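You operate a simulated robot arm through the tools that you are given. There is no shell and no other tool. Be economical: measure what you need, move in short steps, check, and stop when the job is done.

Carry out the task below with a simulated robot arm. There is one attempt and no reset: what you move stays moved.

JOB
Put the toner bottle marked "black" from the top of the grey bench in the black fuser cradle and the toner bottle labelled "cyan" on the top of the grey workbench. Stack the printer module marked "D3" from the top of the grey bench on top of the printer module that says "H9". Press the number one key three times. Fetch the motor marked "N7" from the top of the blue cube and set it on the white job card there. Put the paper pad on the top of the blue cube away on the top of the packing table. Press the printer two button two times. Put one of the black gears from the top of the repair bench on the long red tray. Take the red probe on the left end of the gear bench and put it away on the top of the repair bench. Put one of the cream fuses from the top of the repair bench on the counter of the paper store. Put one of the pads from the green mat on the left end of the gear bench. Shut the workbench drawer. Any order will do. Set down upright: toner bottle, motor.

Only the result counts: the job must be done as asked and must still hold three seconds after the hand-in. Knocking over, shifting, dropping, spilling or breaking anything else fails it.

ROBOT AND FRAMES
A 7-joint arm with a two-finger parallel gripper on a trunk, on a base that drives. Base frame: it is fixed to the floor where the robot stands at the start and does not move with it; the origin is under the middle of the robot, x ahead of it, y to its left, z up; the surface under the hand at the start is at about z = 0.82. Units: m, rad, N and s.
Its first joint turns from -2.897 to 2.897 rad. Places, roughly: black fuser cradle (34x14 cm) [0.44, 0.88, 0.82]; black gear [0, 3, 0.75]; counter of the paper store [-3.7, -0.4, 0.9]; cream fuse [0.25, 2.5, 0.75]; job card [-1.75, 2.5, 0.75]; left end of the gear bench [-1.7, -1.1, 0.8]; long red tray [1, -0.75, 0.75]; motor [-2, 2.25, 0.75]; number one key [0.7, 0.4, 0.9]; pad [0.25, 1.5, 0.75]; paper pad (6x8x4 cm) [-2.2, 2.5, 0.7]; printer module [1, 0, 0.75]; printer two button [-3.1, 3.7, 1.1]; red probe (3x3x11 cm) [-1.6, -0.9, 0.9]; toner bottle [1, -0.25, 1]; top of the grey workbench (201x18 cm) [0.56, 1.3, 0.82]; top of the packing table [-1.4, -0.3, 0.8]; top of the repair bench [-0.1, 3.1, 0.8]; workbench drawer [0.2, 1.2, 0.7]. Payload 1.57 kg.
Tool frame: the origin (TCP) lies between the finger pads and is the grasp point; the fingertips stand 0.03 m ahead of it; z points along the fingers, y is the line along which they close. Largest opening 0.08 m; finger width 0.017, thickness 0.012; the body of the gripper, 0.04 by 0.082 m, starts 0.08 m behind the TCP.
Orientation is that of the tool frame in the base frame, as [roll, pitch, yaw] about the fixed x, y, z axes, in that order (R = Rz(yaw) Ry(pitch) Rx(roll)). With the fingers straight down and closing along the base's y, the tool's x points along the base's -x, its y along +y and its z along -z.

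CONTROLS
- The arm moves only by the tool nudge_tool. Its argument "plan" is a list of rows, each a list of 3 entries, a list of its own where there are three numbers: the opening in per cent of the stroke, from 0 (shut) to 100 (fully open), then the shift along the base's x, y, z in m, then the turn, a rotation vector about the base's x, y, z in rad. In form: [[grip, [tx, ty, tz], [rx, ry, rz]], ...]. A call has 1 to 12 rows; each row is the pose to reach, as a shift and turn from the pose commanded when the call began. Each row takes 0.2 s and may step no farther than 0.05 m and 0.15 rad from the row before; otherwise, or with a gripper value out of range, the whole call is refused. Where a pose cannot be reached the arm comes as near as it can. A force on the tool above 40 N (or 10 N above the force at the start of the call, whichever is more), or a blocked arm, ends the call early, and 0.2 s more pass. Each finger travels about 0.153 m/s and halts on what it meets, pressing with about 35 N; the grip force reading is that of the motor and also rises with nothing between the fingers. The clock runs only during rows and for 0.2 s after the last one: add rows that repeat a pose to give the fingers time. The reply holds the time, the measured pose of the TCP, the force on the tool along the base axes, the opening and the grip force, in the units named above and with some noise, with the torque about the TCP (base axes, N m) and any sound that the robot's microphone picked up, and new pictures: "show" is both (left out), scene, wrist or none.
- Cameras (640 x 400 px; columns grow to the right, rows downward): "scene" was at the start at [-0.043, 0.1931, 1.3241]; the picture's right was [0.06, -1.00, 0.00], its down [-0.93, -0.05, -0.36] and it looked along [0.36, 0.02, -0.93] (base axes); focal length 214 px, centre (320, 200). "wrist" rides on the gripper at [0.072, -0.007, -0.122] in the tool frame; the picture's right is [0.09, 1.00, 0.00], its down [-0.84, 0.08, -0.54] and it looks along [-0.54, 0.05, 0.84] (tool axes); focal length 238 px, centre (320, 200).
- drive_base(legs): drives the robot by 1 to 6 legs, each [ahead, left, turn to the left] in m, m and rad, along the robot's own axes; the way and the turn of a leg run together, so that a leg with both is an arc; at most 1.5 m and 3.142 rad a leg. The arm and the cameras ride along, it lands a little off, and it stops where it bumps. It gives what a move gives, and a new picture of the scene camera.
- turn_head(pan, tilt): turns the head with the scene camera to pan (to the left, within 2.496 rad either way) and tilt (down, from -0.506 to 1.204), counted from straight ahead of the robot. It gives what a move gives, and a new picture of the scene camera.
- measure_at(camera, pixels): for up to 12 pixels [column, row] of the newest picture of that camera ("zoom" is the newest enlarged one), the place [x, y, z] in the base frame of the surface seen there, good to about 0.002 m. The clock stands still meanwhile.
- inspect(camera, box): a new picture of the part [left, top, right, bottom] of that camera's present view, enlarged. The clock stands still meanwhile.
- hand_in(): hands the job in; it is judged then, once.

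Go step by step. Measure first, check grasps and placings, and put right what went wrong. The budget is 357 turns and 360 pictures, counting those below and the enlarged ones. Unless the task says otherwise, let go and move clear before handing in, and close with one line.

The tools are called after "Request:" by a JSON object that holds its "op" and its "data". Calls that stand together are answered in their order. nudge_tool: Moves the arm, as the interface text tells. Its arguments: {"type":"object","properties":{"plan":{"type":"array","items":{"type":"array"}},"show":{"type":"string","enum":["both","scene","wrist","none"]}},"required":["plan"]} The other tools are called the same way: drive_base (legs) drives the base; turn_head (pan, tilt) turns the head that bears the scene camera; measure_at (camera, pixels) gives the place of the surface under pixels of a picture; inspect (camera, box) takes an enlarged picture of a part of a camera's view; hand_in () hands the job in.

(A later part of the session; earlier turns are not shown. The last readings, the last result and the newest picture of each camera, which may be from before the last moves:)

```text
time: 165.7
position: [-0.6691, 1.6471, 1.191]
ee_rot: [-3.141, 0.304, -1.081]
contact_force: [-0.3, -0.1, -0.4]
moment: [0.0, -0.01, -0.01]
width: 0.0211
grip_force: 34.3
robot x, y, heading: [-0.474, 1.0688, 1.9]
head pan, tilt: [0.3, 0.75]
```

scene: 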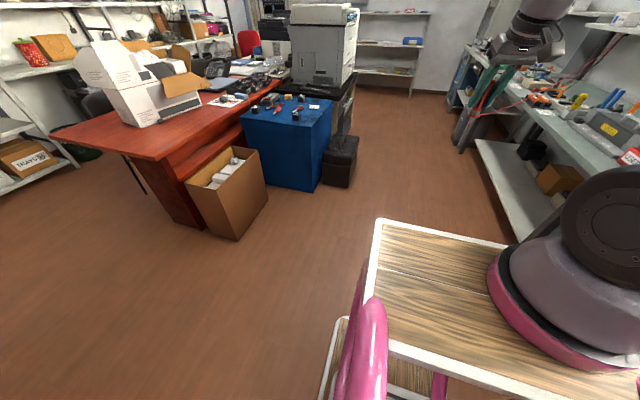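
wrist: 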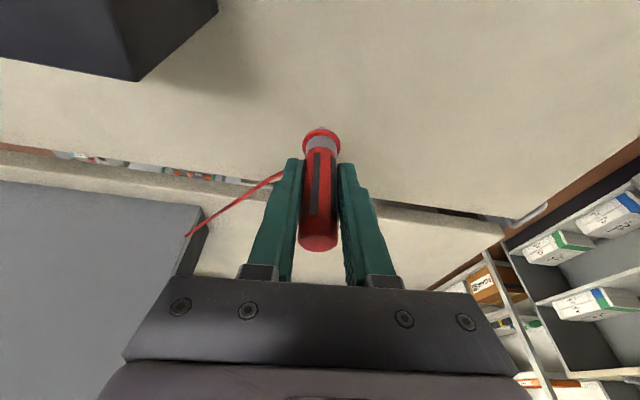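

The blue cube is at (287,140). Look right towards the repair bench.

Request:
{"op": "measure_at", "data": {"camera": "scene", "pixels": [[243, 112], [330, 105], [320, 185], [245, 160], [340, 185], [210, 210], [240, 225]]}}

Request:
{"op": "turn_head", "data": {"pan": -0.6, "tilt": 0.6}}

```text
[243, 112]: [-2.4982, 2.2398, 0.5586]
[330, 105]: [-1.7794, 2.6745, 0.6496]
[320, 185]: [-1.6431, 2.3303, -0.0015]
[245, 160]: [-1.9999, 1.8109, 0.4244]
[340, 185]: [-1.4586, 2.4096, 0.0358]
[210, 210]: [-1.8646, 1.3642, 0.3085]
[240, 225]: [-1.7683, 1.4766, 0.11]
```

```text
time: 166.9
position: [-0.6685, 1.6472, 1.1892]
ee_rot: [-3.141, 0.304, -1.081]
contact_force: [-0.3, -0.5, -0.7]
moment: [0.02, -0.01, 0.0]
width: 0.0209
grip_force: 34.3
robot x, y, heading: [-0.4682, 1.0686, 1.901]
head pan, tilt: [-0.6, 0.6]
```

scene: 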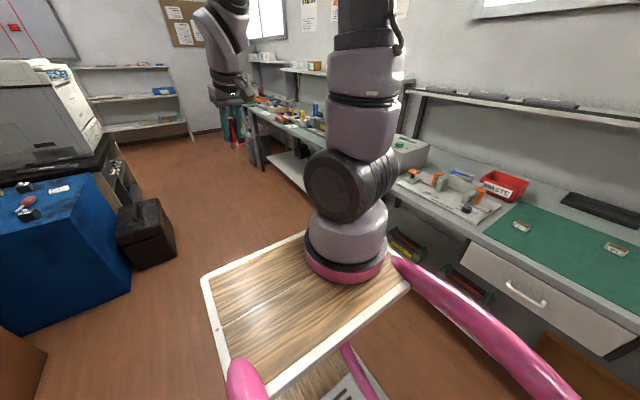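

Request:
{"op": "measure_at", "data": {"camera": "scene", "pixels": [[262, 118], [290, 128], [315, 140], [405, 188], [252, 115], [160, 235], [175, 245], [280, 120]]}}

```text
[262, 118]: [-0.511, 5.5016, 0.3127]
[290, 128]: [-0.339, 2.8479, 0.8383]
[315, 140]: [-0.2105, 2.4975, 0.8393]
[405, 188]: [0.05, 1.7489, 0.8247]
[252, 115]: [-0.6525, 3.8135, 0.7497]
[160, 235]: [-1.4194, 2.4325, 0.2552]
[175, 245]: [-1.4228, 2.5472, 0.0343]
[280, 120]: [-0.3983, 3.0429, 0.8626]
```

Request:
{"op": "drive_base", "data": {"legs": [[1.4, -0.13, 0], [0, 0, -1.57]]}}

Request:
{"op": "turn_head", "data": {"pan": 0.0, "tilt": 0.75}}

```text
time: 177.7
position: [-0.2472, 2.6515, 1.1889]
ee_rot: [3.14, 0.304, -2.613]
contact_force: [-0.9, -0.2, -0.5]
moment: [-0.03, -0.02, 0.0]
width: 0.0212
grip_force: 34.5
robot x, y, heading: [-0.8172, 2.4327, 0.364]
head pan, tilt: [-0.6, 0.6]
```

scene: 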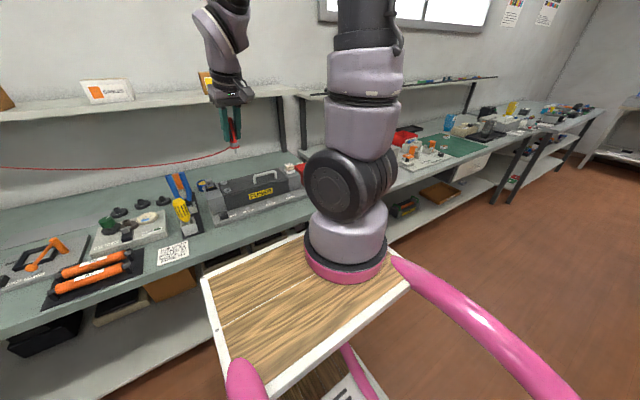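

```text
time: 178.7
position: [-0.2451, 2.6515, 1.1909]
ee_rot: [-3.141, 0.304, -2.613]
contact_force: [-0.5, 1.0, 0.0]
moment: [0.01, 0.0, 0.04]
width: 0.0209
grip_force: 34.2
robot x, y, heading: [-0.8138, 2.4302, 0.368]
head pan, tilt: [0.0, 0.75]
```

scene: 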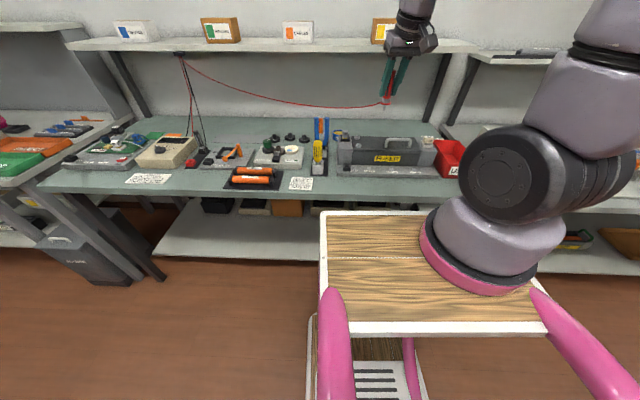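

The probe's cable runs to the meter at (165,150) on this bench. Zoom in to find free space, black gears and cream fuses.

Request:
{"op": "inspect", "data": {"camera": "scene", "box": [60, 100, 340, 210]}}

Request:
{"op": "inspect", "data": {"camera": "scene", "box": [230, 110, 470, 205]}}

```text
2.29 times, centred on (200, 155) of scene
```

zoom: 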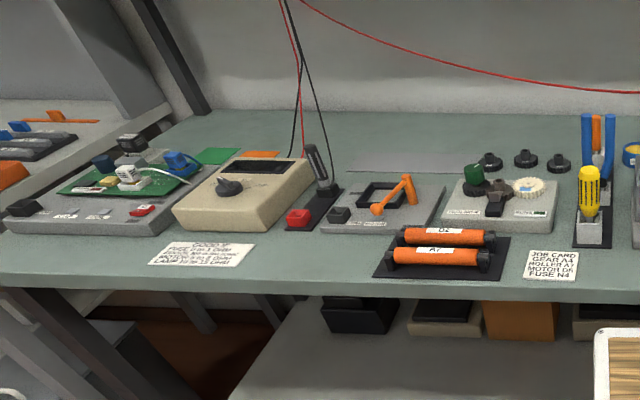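

```text
2.67 times, centred on (350, 158) of scene
```

zoom: 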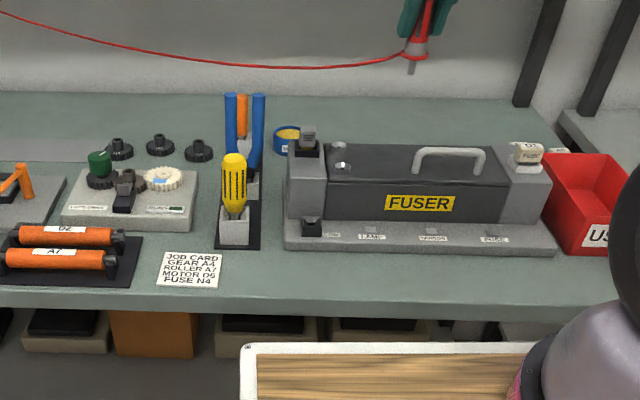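

Request:
{"op": "measure_at", "data": {"camera": "zoom", "pixels": [[300, 262], [300, 300], [420, 270], [272, 180], [118, 155], [160, 150], [198, 155], [525, 155], [70, 170], [250, 130], [350, 115], [195, 265]]}}

Request:
{"op": "inspect", "data": {"camera": "scene", "box": [60, 100, 340, 210]}}

Request:
{"op": "measure_at", "data": {"camera": "zoom", "pixels": [[300, 250], [310, 275], [265, 265], [360, 250], [320, 215], [400, 150], [420, 125], [340, 290], [130, 265], [298, 218]]}}

```text
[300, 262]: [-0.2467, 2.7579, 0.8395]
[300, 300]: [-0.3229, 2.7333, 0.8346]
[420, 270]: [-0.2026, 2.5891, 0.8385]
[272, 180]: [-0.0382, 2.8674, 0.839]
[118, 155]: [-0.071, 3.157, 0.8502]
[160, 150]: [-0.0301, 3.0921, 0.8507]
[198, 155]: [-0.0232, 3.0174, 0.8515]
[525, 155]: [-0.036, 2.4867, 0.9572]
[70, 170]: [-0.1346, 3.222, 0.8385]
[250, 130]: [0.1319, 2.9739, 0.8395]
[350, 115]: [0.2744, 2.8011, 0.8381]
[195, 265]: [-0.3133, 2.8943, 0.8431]
```

```text
2.29 times, centred on (200, 155) of scene
```

zoom: 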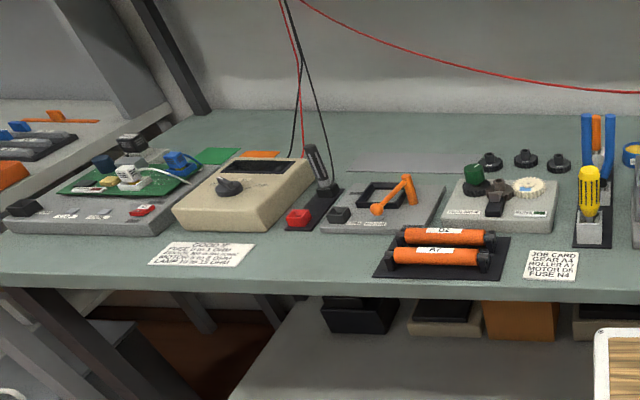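

```text
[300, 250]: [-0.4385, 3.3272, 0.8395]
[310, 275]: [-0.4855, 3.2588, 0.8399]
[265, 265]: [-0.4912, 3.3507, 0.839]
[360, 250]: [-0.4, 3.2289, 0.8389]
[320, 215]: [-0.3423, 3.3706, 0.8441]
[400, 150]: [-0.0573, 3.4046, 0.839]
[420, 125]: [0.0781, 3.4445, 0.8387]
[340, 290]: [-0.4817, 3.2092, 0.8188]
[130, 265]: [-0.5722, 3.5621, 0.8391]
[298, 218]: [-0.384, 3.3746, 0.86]
```

Bench top z=0.839; free patch at (-0.44,3.29). Drive left 0.45 m to reach it comfortably.

Request:
{"op": "drive_base", "data": {"legs": [[0, 0.45, 0]]}}

Request:
{"op": "inspect", "data": {"camera": "scene", "box": [160, 100, 380, 210]}}

Request:
{"op": "measure_at", "data": {"camera": "zoom", "pixels": [[205, 260], [200, 300], [150, 280], [260, 290], [260, 250], [120, 260], [215, 230]]}}

```text
time: 181.4
position: [-0.4074, 3.0697, 1.1918]
ee_rot: [-3.14, 0.304, -2.61]
contact_force: [0.9, 0.2, 0.0]
moment: [0.0, 0.01, -0.01]
width: 0.0207
grip_force: 33.8
robot x, y, heading: [-0.9734, 2.848, 0.369]
head pan, tilt: [0.0, 0.75]
```

scene: 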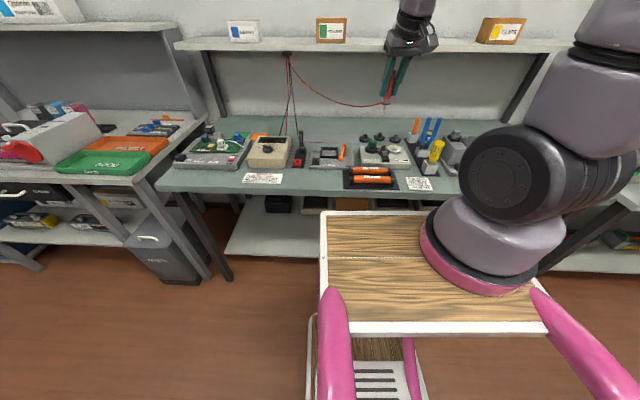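

```text
2.91 times, centred on (270, 155) of scene
```

zoom: 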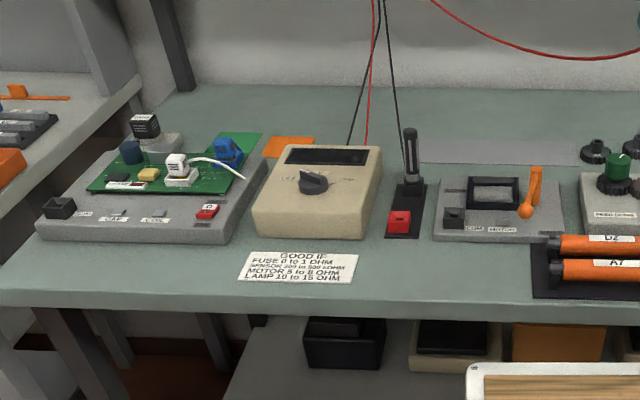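

```text
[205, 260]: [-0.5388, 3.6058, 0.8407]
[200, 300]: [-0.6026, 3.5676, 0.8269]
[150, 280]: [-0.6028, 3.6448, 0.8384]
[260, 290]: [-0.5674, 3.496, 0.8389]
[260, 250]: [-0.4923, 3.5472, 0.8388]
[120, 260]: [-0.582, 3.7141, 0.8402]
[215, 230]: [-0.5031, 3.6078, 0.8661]
```

Request:
{"op": "measure_at", "data": {"camera": "zoom", "pixels": [[440, 270], [400, 275], [480, 260], [440, 295], [440, 250]]}}

```text
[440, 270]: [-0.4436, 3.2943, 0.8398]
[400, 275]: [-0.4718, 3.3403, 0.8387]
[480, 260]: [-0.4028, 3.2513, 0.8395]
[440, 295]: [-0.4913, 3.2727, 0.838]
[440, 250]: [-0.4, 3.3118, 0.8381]
```

Request:
{"op": "nudge_tool", "data": {"plan": [[15, [-0.006, 0.045, 0], [0, 0, 0]], [15, [-0.012, 0.09, 0], [0, 0, 0]], [15, [-0.018, 0.135, 0], [0, 0, 0]], [15, [-0.025, 0.18, 0], [0, 0, 0]], [15, [-0.036, 0.225, 0], [0, 0, 0]], [15, [-0.036, 0.225, -0.05], [0, 0, 0]], [15, [-0.036, 0.225, -0.1], [0, 0, 0]], [15, [-0.036, 0.225, -0.15], [0, 0, 0]], [15, [-0.036, 0.225, -0.2], [0, 0, 0]], [15, [-0.036, 0.225, -0.24], [0, 0, 0]], [15, [-0.036, 0.225, -0.265], [0, 0, 0]]], "show": "both"}}

Request:
{"op": "inspect", "data": {"camera": "scene", "box": [240, 90, 400, 210]}}

```text
time: 183.8
position: [-0.4422, 3.293, 0.9263]
ee_rot: [-3.141, 0.304, -2.61]
contact_force: [-0.1, 0.6, -0.6]
moment: [-0.02, 0.02, 0.04]
width: 0.0207
grip_force: 34.7
robot x, y, heading: [-0.976, 2.8447, 0.37]
head pan, tilt: [0.0, 0.75]
```

scene: 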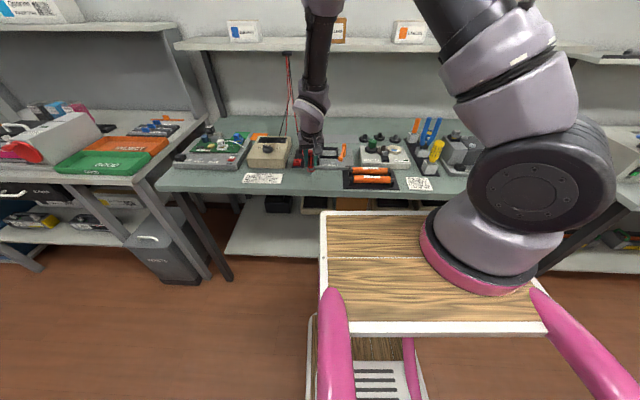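
wrist: 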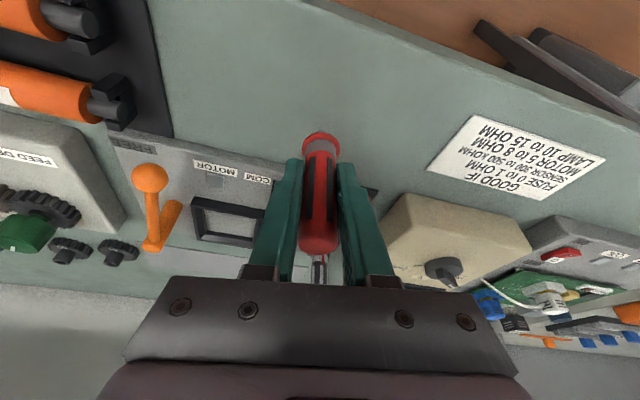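

```text
3.33 times, centred on (320, 150) of scene
```

zoom: 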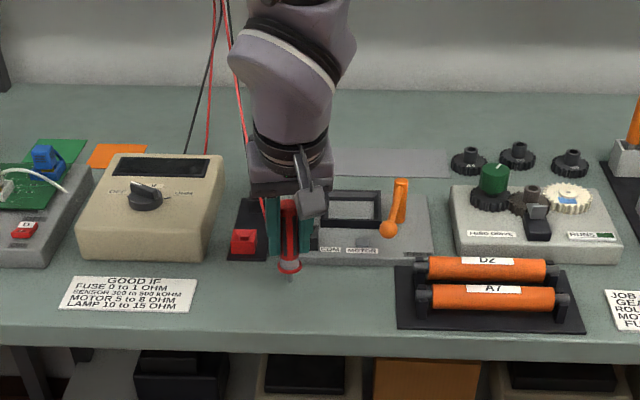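

Request:
{"op": "nudge_tool", "data": {"plan": [[15, [0, 0, -0.01], [0, 0, 0]], [15, [0, 0, -0.014], [0, 0, 0]], [15, [0, 0, -0.0165], [0, 0, 0]], [15, [0, 0, -0.018], [0, 0, 0]]], "show": "none"}}

```text
time: 184.8
position: [-0.4433, 3.2948, 0.9092]
ee_rot: [3.141, 0.306, -2.611]
contact_force: [-0.8, 0.8, 11.6]
moment: [0.05, -0.05, 0.0]
width: 0.0208
grip_force: 34.1
robot x, y, heading: [-0.9741, 2.8496, 0.369]
head pan, tilt: [0.0, 0.75]
```

Contact at 12 N. Release gently and withdraw upward along the tool axis.

Request:
{"op": "nudge_tool", "data": {"plan": [[15, [0, 0, 0.0005], [0, 0, 0]], [40, [0, 0, 0.0005], [0, 0, 0]], [60, [0, 0, 0.0005], [0, 0, 0]], [60, [0, 0, 0.0005], [0, 0, 0]]], "show": "both"}}

Request:
{"op": "inspect", "data": {"camera": "scene", "box": [240, 90, 400, 210]}}

```text
time: 185.8
position: [-0.4418, 3.2955, 0.908]
ee_rot: [-3.141, 0.304, -2.61]
contact_force: [-0.1, 0.1, -0.4]
moment: [-0.01, 0.0, -0.02]
width: 0.0482
grip_force: 0.1
robot x, y, heading: [-0.9752, 2.8478, 0.367]
head pan, tilt: [0.0, 0.75]
```

scene: 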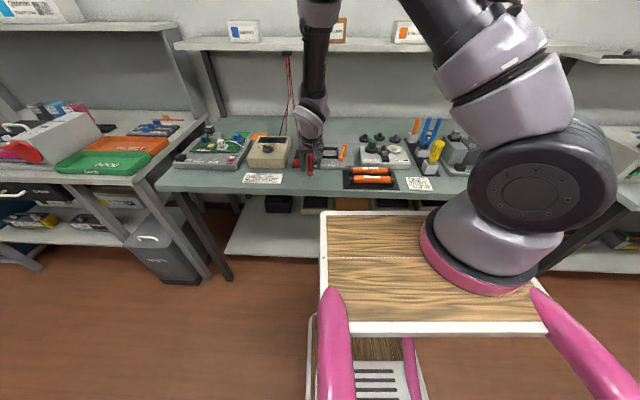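
wrist: 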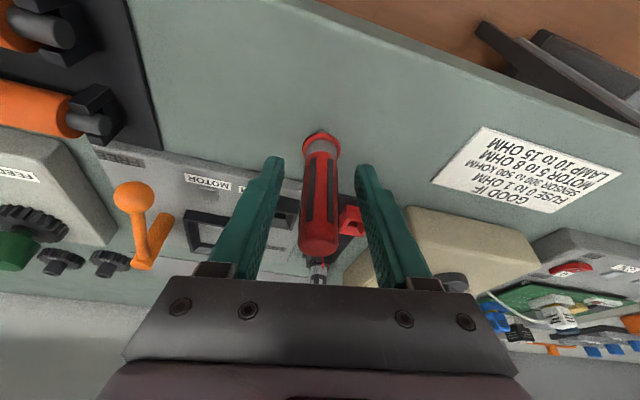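

```text
3.33 times, centred on (320, 150) of scene
```

zoom: 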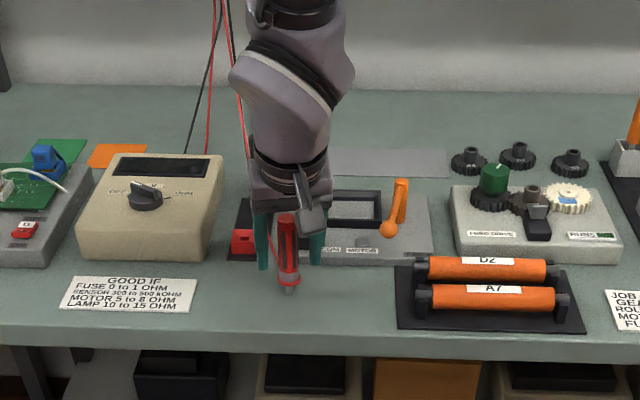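

Probe stands freely. Withdraw up along the tool axis and back.

Request:
{"op": "nudge_tool", "data": {"plan": [[60, [-0.009, -0.005, 0.03], [0, 0, 0]], [60, [-0.02, -0.011, 0.07], [0, 0, 0]], [60, [-0.03, -0.017, 0.11], [0, 0, 0]], [80, [-0.03, -0.017, 0.16], [0, 0, 0]], [100, [-0.03, -0.017, 0.2], [0, 0, 0]]], "show": "both"}}

Request:
{"op": "inspect", "data": {"camera": "scene", "box": [280, 100, 460, 200]}}

```text
time: 187.0
position: [-0.4723, 3.2776, 1.1074]
ee_rot: [-3.141, 0.303, -2.611]
contact_force: [-0.3, -1.2, 0.6]
moment: [-0.02, 0.02, -0.01]
width: 0.0802
grip_force: 0.0
robot x, y, heading: [-0.9731, 2.8502, 0.372]
head pan, tilt: [0.0, 0.75]
```

scene: 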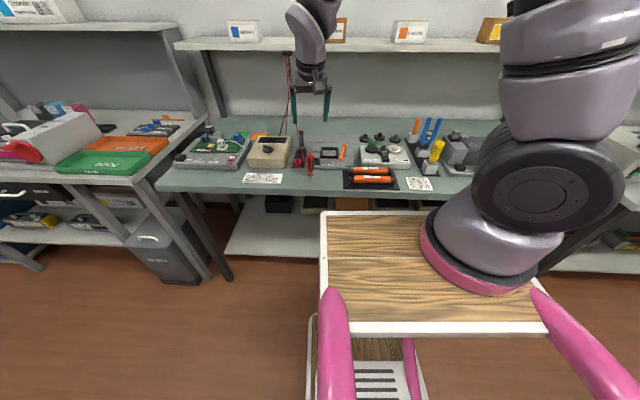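
wrist: 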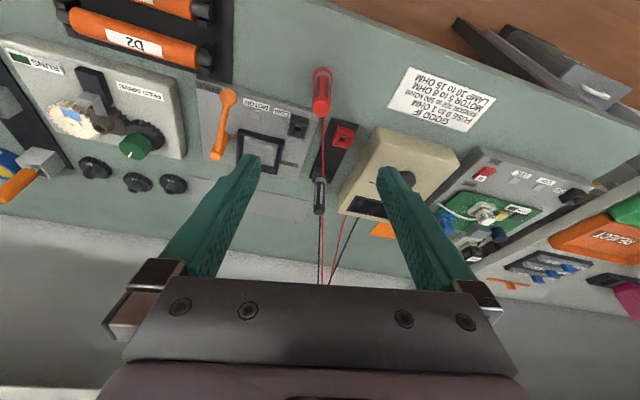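

```text
3.56 times, centred on (370, 150) of scene
```

zoom: 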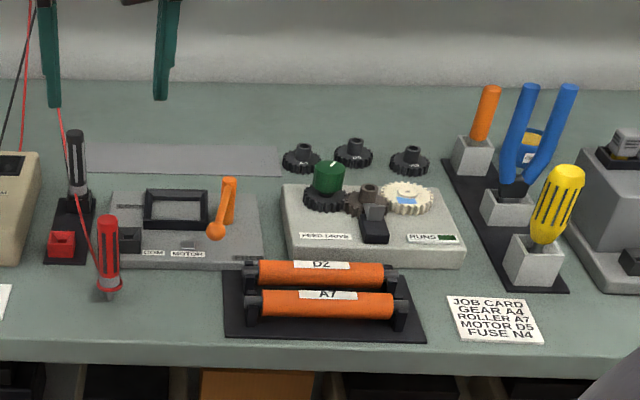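

Probe stands fine. Next: a black gear (zoom (410,158)). Drive a little closer/right.

Request:
{"op": "drive_base", "data": {"legs": [[0.1, -0.2, 0]]}}

Request:
{"op": "inspect", "data": {"camera": "scene", "box": [300, 80, 420, 160]}}

```text
time: 188.7
position: [-0.305, 3.1246, 1.1075]
ee_rot: [-3.141, 0.303, -2.615]
contact_force: [0.7, 0.8, 0.7]
moment: [0.02, -0.01, -0.01]
width: 0.08
grip_force: 0.0
robot x, y, heading: [-0.8116, 2.695, 0.365]
head pan, tilt: [0.0, 0.75]
```

scene: 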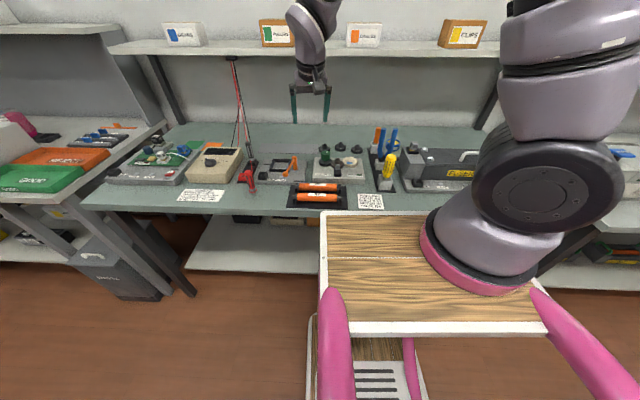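

```text
5.00 times, centred on (360, 120) of scene
```

zoom: 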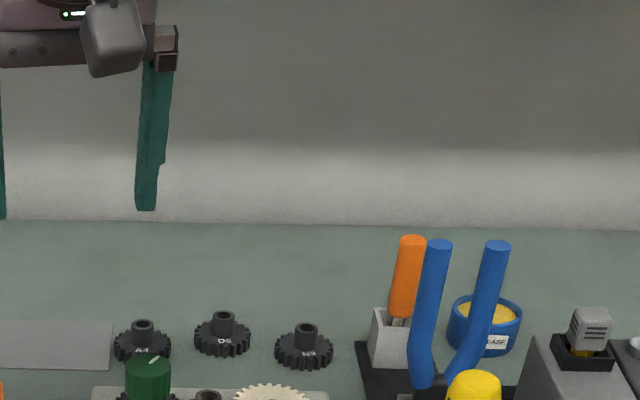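

Check that the probe still stands, and measure the middle gear.

Request:
{"op": "measure_at", "data": {"camera": "zoom", "pixels": [[222, 316], [222, 335], [200, 340], [246, 340], [222, 350], [305, 328], [305, 345], [283, 350], [328, 352], [143, 325], [143, 345], [305, 365]]}}

Request:
{"op": "inspect", "data": {"camera": "scene", "box": [200, 140, 320, 215]}}

```text
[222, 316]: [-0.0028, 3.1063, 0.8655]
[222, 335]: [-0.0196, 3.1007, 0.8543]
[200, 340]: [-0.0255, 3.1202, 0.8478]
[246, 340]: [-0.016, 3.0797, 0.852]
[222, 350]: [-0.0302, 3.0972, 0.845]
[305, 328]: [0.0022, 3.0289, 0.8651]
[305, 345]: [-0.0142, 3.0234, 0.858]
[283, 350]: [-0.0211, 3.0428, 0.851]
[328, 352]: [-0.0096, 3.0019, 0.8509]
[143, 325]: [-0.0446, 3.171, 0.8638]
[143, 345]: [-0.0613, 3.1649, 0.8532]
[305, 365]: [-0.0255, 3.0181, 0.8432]
```

```text
5.33 times, centred on (260, 178) of scene
```

zoom: 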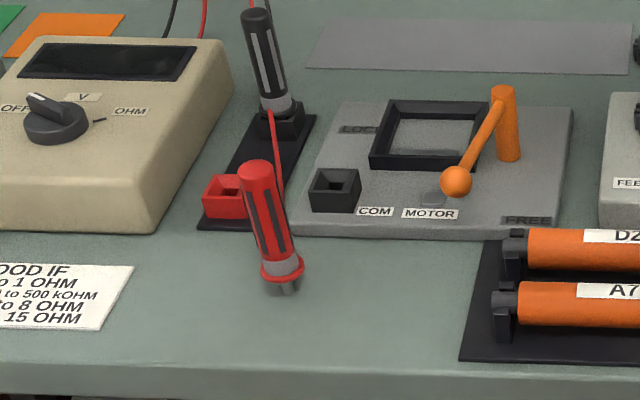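

Probe is fine. Middle gear hub at about (-0.005,3.104), top z 0.8655. Untilt and hover over it.

Request:
{"op": "nudge_tool", "data": {"plan": [[90, [0.04, -0.003, 0], [-0.05, 0.087, 0]], [80, [0.08, -0.006, 0], [-0.1, 0.174, 0]], [76, [0.12, -0.009, 0], [-0.152, 0.262, 0]], [76, [0.16, -0.012, 0], [-0.152, 0.262, 0]], [76, [0.2, -0.015, 0], [-0.152, 0.262, 0]], [76, [0.24, -0.018, 0], [-0.152, 0.262, 0]], [76, [0.28, -0.021, -0.03], [-0.152, 0.262, 0]], [76, [0.3, -0.022, -0.07], [-0.152, 0.262, 0]], [76, [0.3, -0.022, -0.11], [-0.152, 0.262, 0]]], "show": "wrist"}}

Request:
{"op": "inspect", "data": {"camera": "wrist", "box": [240, 60, 400, 180]}}

```text
time: 190.7
position: [-0.0095, 3.1009, 0.9972]
ee_rot: [3.141, 0.003, -2.614]
contact_force: [-0.2, -1.4, -0.2]
moment: [-0.02, -0.03, 0.04]
width: 0.0609
grip_force: 0.0
robot x, y, heading: [-0.8092, 2.6941, 0.37]
head pan, tilt: [0.0, 0.75]
```

wrist: 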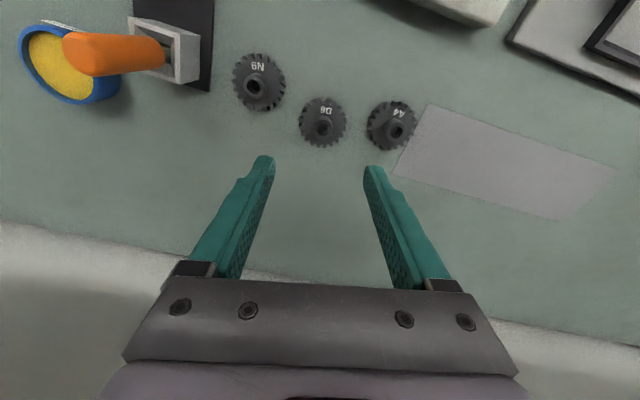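

```text
3.33 times, centred on (320, 120) of wrist
```

zoom: 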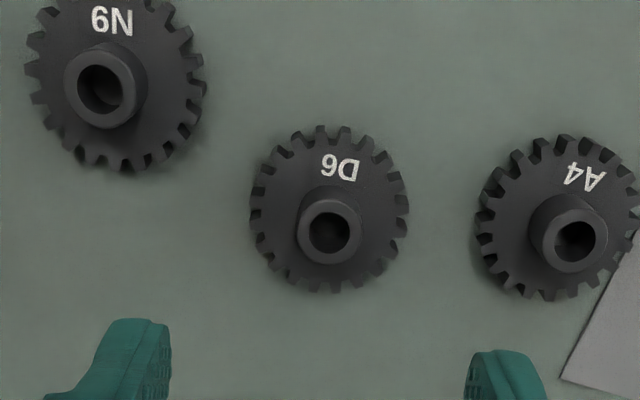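

Request:
{"op": "measure_at", "data": {"camera": "zoom", "pixels": [[262, 215], [398, 210], [325, 135], [325, 283], [310, 245], [350, 245], [330, 212], [330, 258]]}}

```text
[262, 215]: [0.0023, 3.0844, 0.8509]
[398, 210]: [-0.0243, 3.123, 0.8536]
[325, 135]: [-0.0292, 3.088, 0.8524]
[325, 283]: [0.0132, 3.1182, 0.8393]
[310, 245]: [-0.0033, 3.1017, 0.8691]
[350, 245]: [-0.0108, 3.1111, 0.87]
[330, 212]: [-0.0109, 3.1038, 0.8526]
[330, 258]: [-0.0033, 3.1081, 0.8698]
```

Gear centre (-0.009,3.106). Descend, grip the rim, lift.

Request:
{"op": "nudge_tool", "data": {"plan": [[76, [0, 0.005, -0.045], [0, 0, 0]], [76, [0, 0.005, -0.09], [0, 0, 0]], [76, [0, 0.005, -0.115], [0, 0, 0]], [76, [0, 0.005, -0.125], [0, 0, 0]], [50, [0, 0.005, -0.125], [0, 0, 0]], [40, [0, 0.005, -0.125], [0, 0, 0]], [40, [0, 0.005, -0.125], [0, 0, 0]]], "show": "wrist"}}

```text
time: 192.3
position: [-0.0061, 3.1083, 0.8731]
ee_rot: [3.141, 0.001, -2.615]
contact_force: [1.0, -0.1, -0.4]
moment: [0.0, -0.01, 0.01]
width: 0.0459
grip_force: 35.2
robot x, y, heading: [-0.811, 2.6965, 0.37]
head pan, tilt: [0.0, 0.75]
```

wrist: 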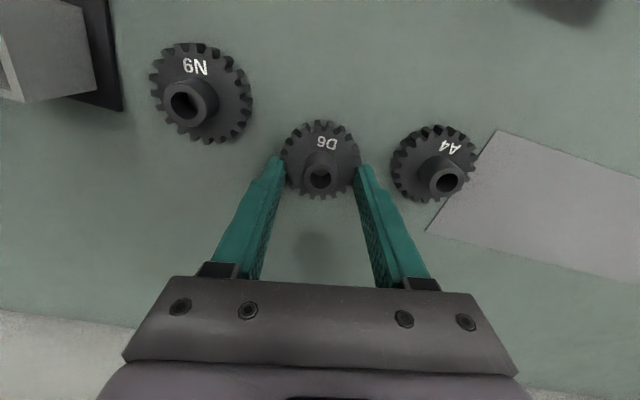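

Gripped the rim. Lift and retract for travel.

Request:
{"op": "nudge_tool", "data": {"plan": [[40, [0, 0, 0.05], [0, 0, 0]], [40, [0, 0, 0.1], [0, 0, 0]], [40, [0, 0, 0.15], [0, 0, 0]], [40, [-0.03, -0.015, 0.18], [0, 0, 0]], [40, [-0.065, -0.03, 0.21], [0, 0, 0]], [40, [-0.1, -0.045, 0.24], [0, 0, 0]], [40, [-0.14, -0.065, 0.26], [0, 0, 0]], [40, [-0.18, -0.085, 0.28], [0, 0, 0]], [40, [-0.22, -0.105, 0.28], [0, 0, 0]], [40, [-0.26, -0.125, 0.28], [0, 0, 0]]], "show": "both"}}

Request:
{"op": "turn_head", "data": {"pan": -0.35, "tilt": 0.7}}

```text
time: 194.5
position: [-0.2645, 2.9828, 1.1518]
ee_rot: [3.141, 0.0, -2.614]
contact_force: [0.2, 0.2, -1.3]
moment: [0.0, 0.04, -0.02]
width: 0.0462
grip_force: 35.0
robot x, y, heading: [-0.8126, 2.6959, 0.363]
head pan, tilt: [0.0, 0.75]
```

scene: 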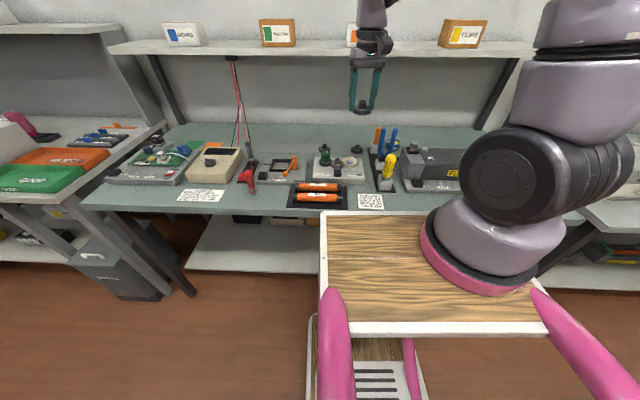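
wrist: 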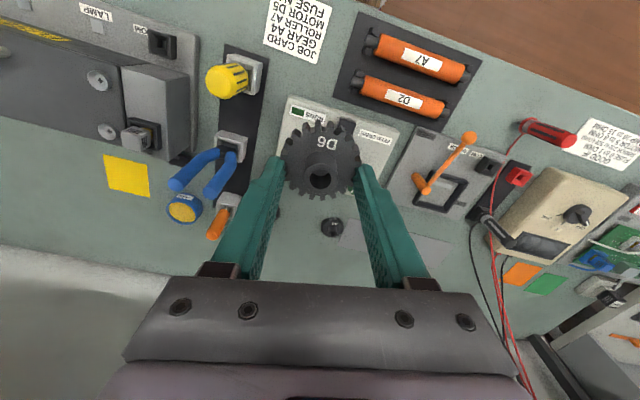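

```text
time: 195.3
position: [-0.2636, 2.9829, 1.1527]
ee_rot: [-3.141, 0.001, -2.614]
contact_force: [-0.1, 0.5, -0.2]
moment: [0.03, 0.02, 0.01]
width: 0.0459
grip_force: 34.6
robot x, y, heading: [-0.8114, 2.6961, 0.363]
head pan, tilt: [-0.351, 0.7]
```

scene: 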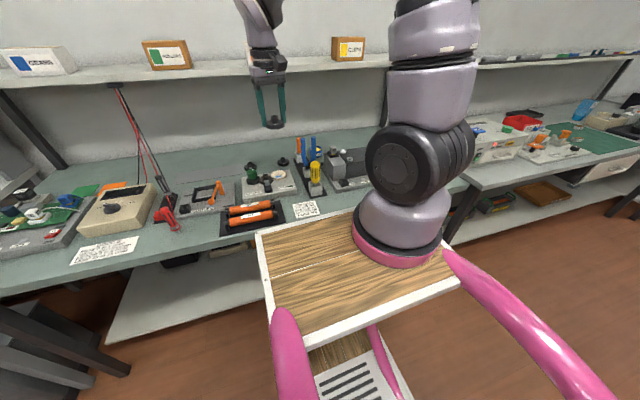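

The probe in the wrist view looks elongated; check it in the scene.

Request:
{"op": "inspect", "data": {"camera": "scene", "box": [120, 170, 240, 245]}}

Request:
{"op": "measure_at", "data": {"camera": "zoom", "pixels": [[225, 165], [240, 220], [265, 290]]}}

```text
5.33 times, centred on (180, 208) of scene
```

zoom: 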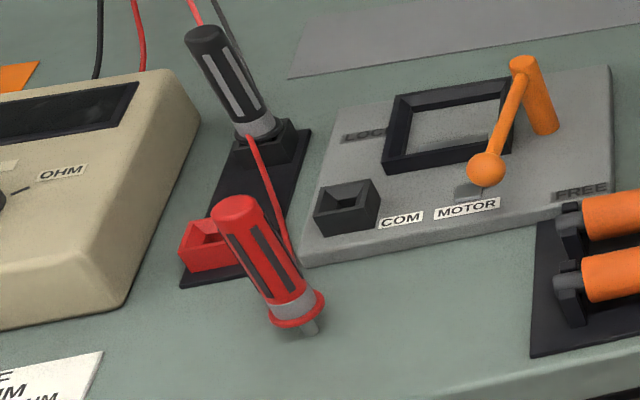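

```text
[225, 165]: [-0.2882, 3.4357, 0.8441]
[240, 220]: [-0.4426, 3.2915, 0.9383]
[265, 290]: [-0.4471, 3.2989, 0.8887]
```

Probe stands. Now drive down the aisle to the grey bench's right part for the red tray.

Request:
{"op": "drive_base", "data": {"legs": [[-0.15, 0, 0], [0, 0, -1.615], [1.3, 0, 0], [1.3, 0, 0]]}}

```text
time: 212.8
position: [0.2173, -0.3617, 1.1529]
ee_rot: [3.142, 0.001, 2.071]
contact_force: [0.1, 0.1, -1.2]
moment: [0.0, 0.02, 0.02]
width: 0.0446
grip_force: 35.1
robot x, y, heading: [-0.0542, 0.1942, -1.23]
head pan, tilt: [-0.351, 0.7]
```

scene: 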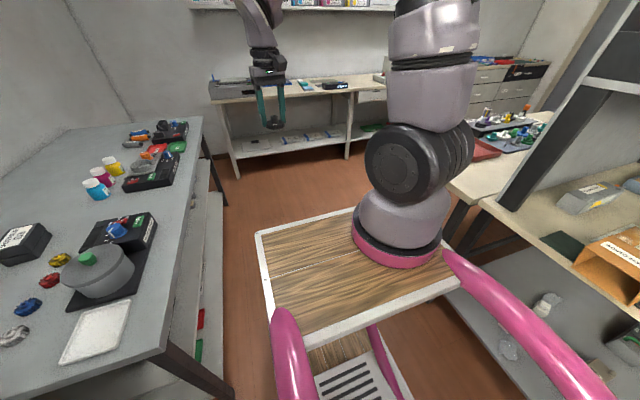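

Request:
{"op": "drive_base", "data": {"legs": [[1.05, -0.09, 0], [0, 0, 1.5]]}}

Request:
{"op": "turn_head", "data": {"pan": 0.0, "tilt": 0.75}}

```text
time: 222.0
position: [0.7771, -0.5968, 1.153]
ee_rot: [3.142, 0.0, -2.698]
contact_force: [0.0, 0.7, -0.1]
moment: [0.0, 0.04, 0.02]
width: 0.0442
grip_force: 35.2
robot x, y, heading: [0.2086, -0.8329, 0.282]
head pan, tilt: [-0.351, 0.7]
```

scene: 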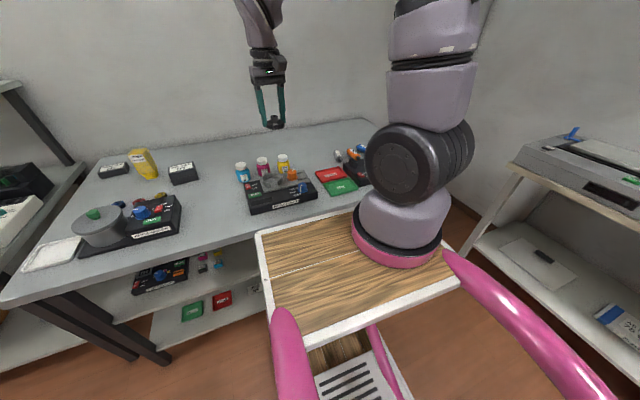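

```text
time: 222.8
position: [0.7762, -0.5961, 1.1533]
ee_rot: [-3.141, 0.0, -2.699]
contact_force: [0.1, -0.3, -0.1]
moment: [0.02, -0.02, 0.0]
width: 0.044
grip_force: 34.7
robot x, y, heading: [0.2112, -0.8379, 0.288]
head pan, tilt: [0.0, 0.75]
```

scene: 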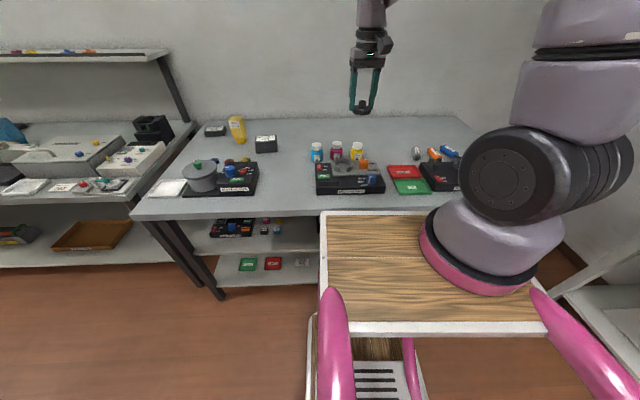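

Measure and enlarge the red tray at (405,171).

Request:
{"op": "inspect", "data": {"camera": "scene", "box": [300, 135, 480, 225]}}

Request:
{"op": "measure_at", "data": {"camera": "zoom", "pixels": [[310, 118], [425, 115], [440, 150], [325, 158], [370, 130], [375, 150], [340, 195], [470, 185], [395, 190], [450, 180]]}}

Request:
{"op": "measure_at", "data": {"camera": "scene", "pixels": [[272, 263], [248, 265]]}}

```text
3.56 times, centred on (390, 180) of scene
```

zoom: 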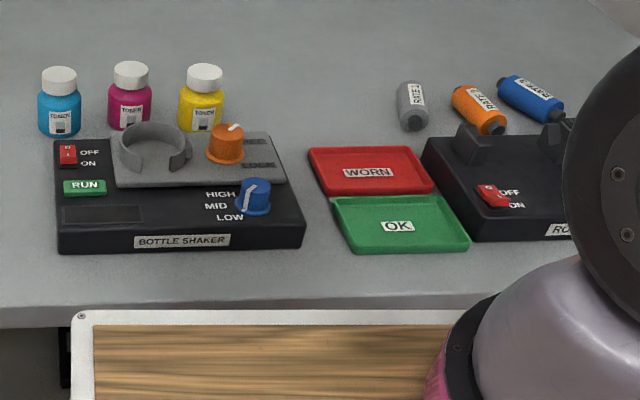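

```text
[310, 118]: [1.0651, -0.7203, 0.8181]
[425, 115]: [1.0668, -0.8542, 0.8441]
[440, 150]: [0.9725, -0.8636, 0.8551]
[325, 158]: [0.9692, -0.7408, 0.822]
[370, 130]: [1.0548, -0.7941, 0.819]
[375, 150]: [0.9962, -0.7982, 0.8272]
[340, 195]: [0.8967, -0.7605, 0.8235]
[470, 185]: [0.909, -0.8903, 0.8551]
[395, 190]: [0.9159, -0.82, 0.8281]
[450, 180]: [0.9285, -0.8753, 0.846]
```

```text
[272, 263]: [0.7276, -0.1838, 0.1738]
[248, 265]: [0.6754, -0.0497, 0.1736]
```

Request:
{"op": "measure_at", "data": {"camera": "zoom", "pixels": [[322, 158], [412, 153], [425, 183], [335, 188], [368, 172], [345, 172], [400, 168], [370, 160], [370, 185], [308, 150], [432, 190]]}}

```text
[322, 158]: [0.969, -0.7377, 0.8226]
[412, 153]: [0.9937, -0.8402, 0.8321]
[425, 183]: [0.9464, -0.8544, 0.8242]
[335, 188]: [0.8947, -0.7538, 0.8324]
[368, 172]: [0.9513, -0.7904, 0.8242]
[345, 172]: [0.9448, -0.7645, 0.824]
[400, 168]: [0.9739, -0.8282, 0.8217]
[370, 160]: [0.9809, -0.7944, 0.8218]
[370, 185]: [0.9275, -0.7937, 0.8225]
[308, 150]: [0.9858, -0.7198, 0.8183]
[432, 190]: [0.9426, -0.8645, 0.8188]
```

Red "WORN" tray floor z≈0.822, centre ≈(0.955,-0.793). Carry the gear there.

Request:
{"op": "nudge_tool", "data": {"plan": [[40, [0.03, -0.033, 0], [0, 0, 0]], [40, [0.06, -0.066, 0], [0, 0, 0]], [40, [0.09, -0.099, 0], [0, 0, 0]], [40, [0.12, -0.132, 0], [0, 0, 0]], [40, [0.15, -0.165, 0], [0, 0, 0]], [40, [0.179, -0.197, -0.02], [0, 0, 0]], [40, [0.179, -0.197, -0.07], [0, 0, 0]], [40, [0.179, -0.197, -0.12], [0, 0, 0]], [40, [0.179, -0.197, -0.17], [0, 0, 0]], [40, [0.179, -0.197, -0.22], [0, 0, 0]], [40, [0.179, -0.197, -0.265], [0, 0, 0]]], "show": "both"}}

```text
time: 225.2
position: [0.9559, -0.7896, 0.8871]
ee_rot: [-3.141, 0.002, -2.698]
contact_force: [0.3, 0.4, 1.1]
moment: [0.0, 0.01, 0.04]
width: 0.0442
grip_force: 34.8
robot x, y, heading: [0.2088, -0.8337, 0.279]
head pan, tilt: [0.0, 0.75]
```

scene: 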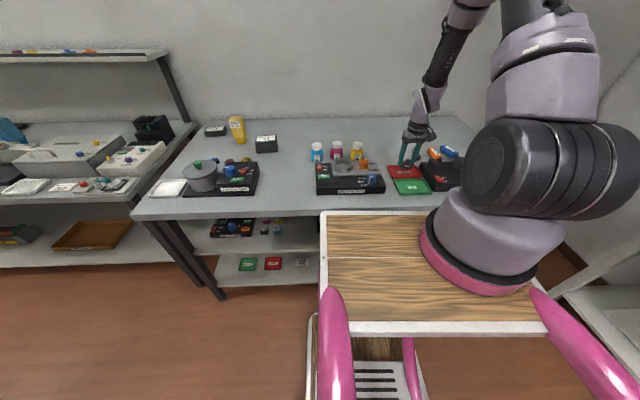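
wrist: 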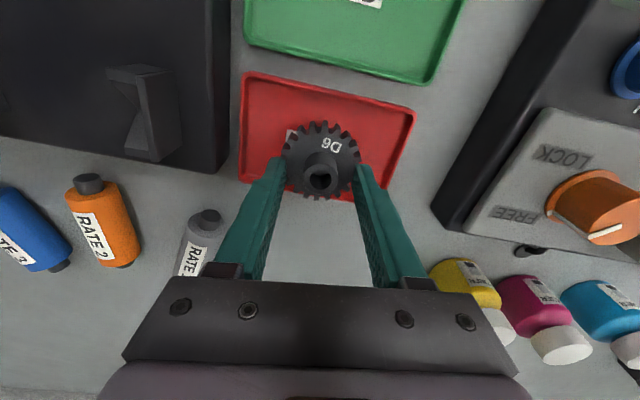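

Request:
{"op": "measure_at", "data": {"camera": "wrist", "pixels": [[247, 84], [405, 118], [383, 187], [243, 172], [270, 100], [380, 130]]}}

```text
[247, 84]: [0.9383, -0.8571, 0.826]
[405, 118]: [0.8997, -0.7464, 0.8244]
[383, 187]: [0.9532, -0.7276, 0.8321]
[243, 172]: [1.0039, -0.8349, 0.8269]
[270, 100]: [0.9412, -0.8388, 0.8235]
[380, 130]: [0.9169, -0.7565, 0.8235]
```

Request:
{"op": "nudge_tool", "data": {"plan": [[40, [-0.007, -0.002, -0.015], [0, 0, 0]], [40, [-0.007, -0.002, -0.025], [0, 0, 0]], [40, [-0.007, -0.002, -0.029], [0, 0, 0]], [40, [-0.007, -0.002, -0.031], [0, 0, 0]]], "show": "none"}}

```text
time: 226.2
position: [0.9475, -0.794, 0.8564]
ee_rot: [-3.141, 0.0, -2.7]
contact_force: [0.2, -0.2, -0.9]
moment: [0.0, 0.03, -0.02]
width: 0.044
grip_force: 35.0
robot x, y, heading: [0.21, -0.8388, 0.282]
head pan, tilt: [0.0, 0.75]
```

Request:
{"op": "nudge_tool", "data": {"plan": [[40, [0, 0, -0.002], [0, 0, 0]], [40, [0, 0, -0.004], [0, 0, 0]]], "show": "wrist"}}

```text
time: 226.8
position: [0.9493, -0.7934, 0.8542]
ee_rot: [-3.141, 0.001, -2.7]
contact_force: [-5.2, -0.5, 30.5]
moment: [0.06, 0.24, 0.16]
width: 0.0441
grip_force: 34.9
robot x, y, heading: [0.2093, -0.8371, 0.283]
head pan, tilt: [0.0, 0.75]
```

wrist: 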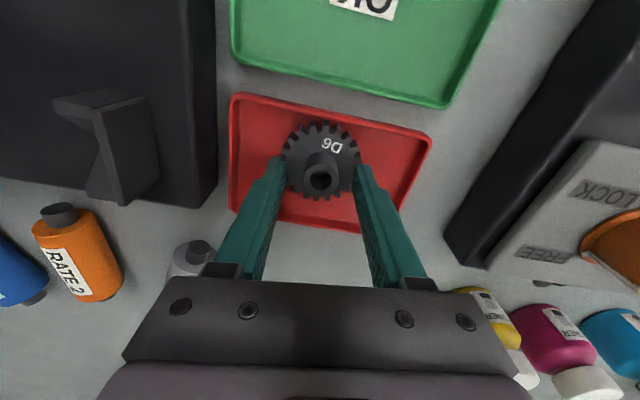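

Gear is on the tray floor, inside it. Release partway and rise.

Request:
{"op": "nudge_tool", "data": {"plan": [[40, [0, 0, 0.001], [0, 0, 0]], [66, [0, 0, 0.001], [0, 0, 0]], [66, [0, 0, 0.003], [0, 0, 0]], [66, [0, 0, 0.05], [0, 0, 0]], [66, [0, 0, 0.1], [0, 0, 0]], [66, [0, 0, 0.15], [0, 0, 0]], [66, [-0.03, 0.02, 0.19], [0, 0, 0]], [66, [-0.06, 0.05, 0.22], [0, 0, 0]], [66, [-0.09, 0.08, 0.25], [0, 0, 0]], [66, [-0.12, 0.11, 0.27], [0, 0, 0]], [66, [-0.15, 0.14, 0.28], [0, 0, 0]]], "show": "both"}}

Request:
{"op": "inspect", "data": {"camera": "scene", "box": [300, 135, 480, 225]}}

```text
refused: row 7 steps farther than a row can; nothing moved
```

```text
3.56 times, centred on (390, 180) of scene
```

zoom: 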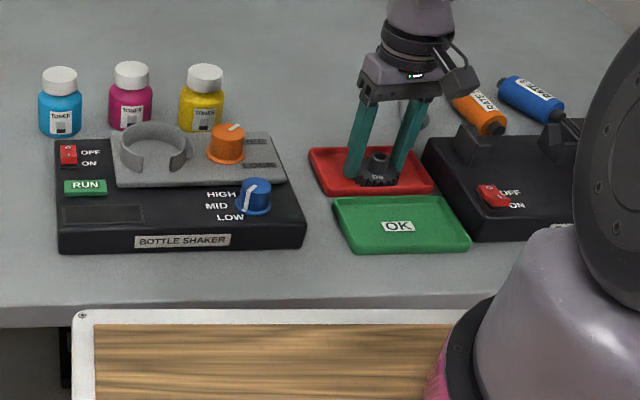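

Request:
{"op": "nudge_tool", "data": {"plan": [[40, [0, 0, 0.001], [0, 0, 0]], [66, [0, 0, 0.001], [0, 0, 0]], [66, [0, 0, 0.003], [0, 0, 0]], [66, [0, 0, 0.05], [0, 0, 0]], [66, [0, 0, 0.1], [0, 0, 0]], [66, [0, 0, 0.15], [0, 0, 0]], [66, [-0.03, 0.02, 0.18], [0, 0, 0]], [66, [-0.06, 0.045, 0.21], [0, 0, 0]], [66, [-0.09, 0.07, 0.24], [0, 0, 0]], [66, [-0.12, 0.1, 0.26], [0, 0, 0]], [66, [-0.15, 0.13, 0.27], [0, 0, 0]]], "show": "both"}}

Request:
{"op": "inspect", "data": {"camera": "scene", "box": [300, 135, 480, 225]}}

```text
time: 229.2
position: [0.7987, -0.6684, 1.1273]
ee_rot: [3.142, 0.0, -2.7]
contact_force: [-0.8, 0.1, -0.4]
moment: [0.05, 0.03, -0.02]
width: 0.0529
grip_force: 0.0
robot x, y, heading: [0.208, -0.839, 0.288]
head pan, tilt: [0.0, 0.75]
```

scene: 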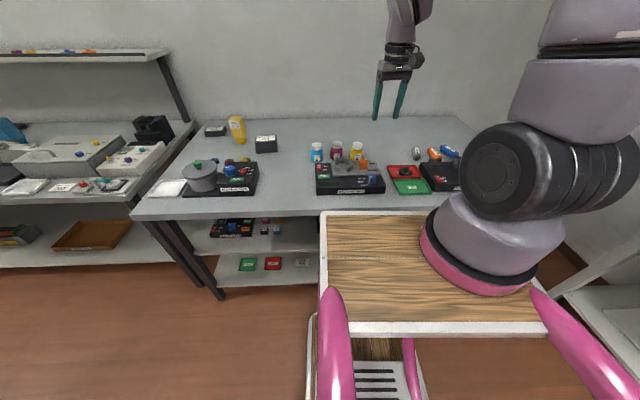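
wrist: 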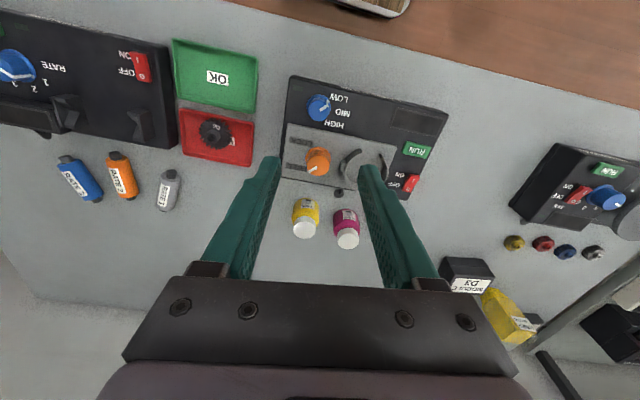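

```text
3.56 times, centred on (390, 180) of scene
```

zoom: 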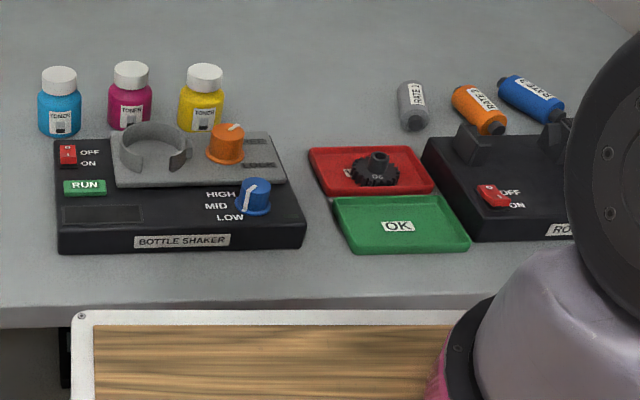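

Gear sits in the red tray. Return up the aisle to the repair bench for a fuse.

Request:
{"op": "drive_base", "data": {"legs": [[-0.03, 0, 0], [0, 0, 1.6], [1.0, 0.0, 0], [1.0, 0, 0], [1.0, 0, 0]]}}

```text
time: 248.3
position: [-0.8002, 2.6512, 1.125]
ee_rot: [3.141, -0.001, -1.153]
contact_force: [0.3, 0.5, -0.1]
moment: [0.04, 0.02, -0.02]
width: 0.0527
grip_force: 0.0
robot x, y, heading: [-0.6473, 2.0571, 1.835]
head pan, tilt: [0.0, 0.75]
```

scene: 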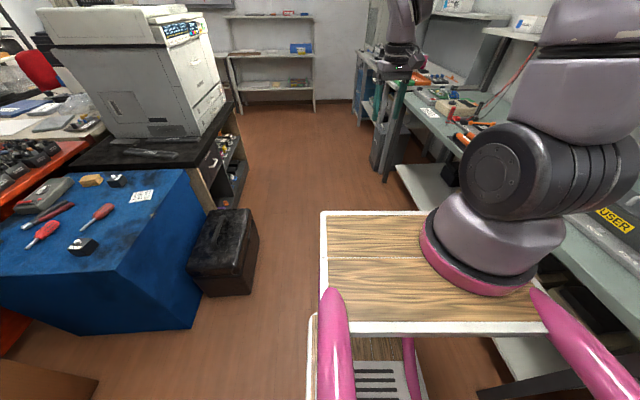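

Request:
{"op": "drive_base", "data": {"legs": [[0.15, 0.06, 0], [0, 0, -1.5]]}}

Request:
{"op": "turn_head", "data": {"pan": 0.05, "tilt": 0.75}}

```text
time: 253.5
position: [-0.1577, 2.3644, 1.1256]
ee_rot: [3.141, 0.001, -2.684]
contact_force: [0.8, 0.5, 0.6]
moment: [-0.01, 0.02, -0.01]
width: 0.0527
grip_force: 0.1
robot x, y, heading: [-0.7449, 2.1838, 0.301]
head pan, tilt: [0.0, 0.75]
```

scene: 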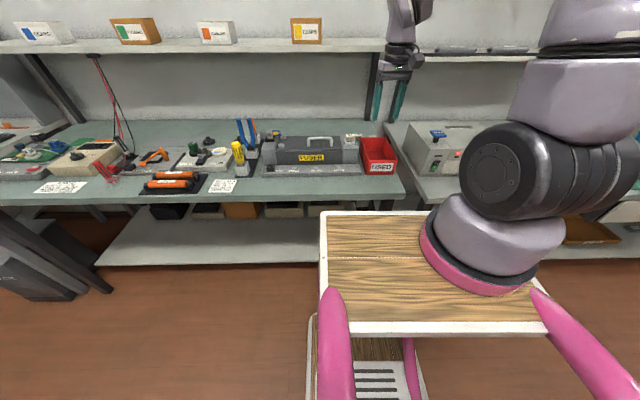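

```text
time: 254.1
position: [-0.1564, 2.3646, 1.1252]
ee_rot: [-3.141, 0.001, -2.682]
contact_force: [0.1, 0.1, -0.1]
moment: [-0.01, 0.03, 0.01]
width: 0.0529
grip_force: 0.1
robot x, y, heading: [-0.7428, 2.1857, 0.294]
head pan, tilt: [0.051, 0.75]
```

scene: 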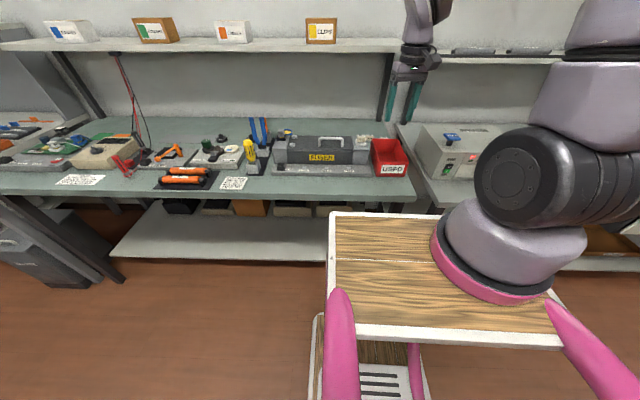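

Look with the wrist camera behind the fuser.

Request:
{"op": "nudge_tool", "data": {"plan": [[66, [0.04, 0.02, 0.02], [0, 0, 0]], [66, [0.08, 0.05, 0.03], [0, 0, 0]], [66, [0.11, 0.08, 0.04], [0, 0, 0]]], "show": "wrist"}}

Request:
{"op": "inspect", "data": {"camera": "scene", "box": [260, 100, 430, 200]}}

```text
refused: row 2 steps farther than a row can; nothing moved
```

```text
3.76 times, centred on (345, 150) of scene
```

zoom: 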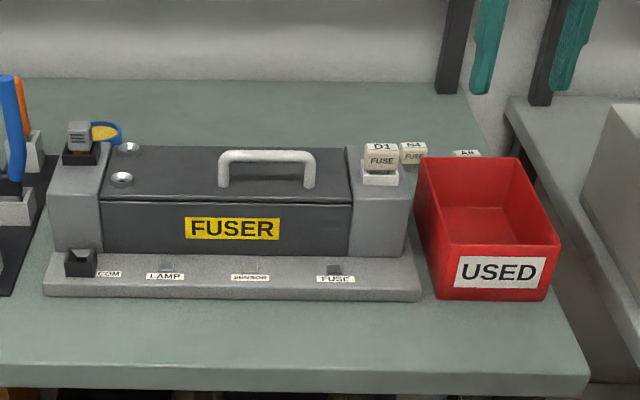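

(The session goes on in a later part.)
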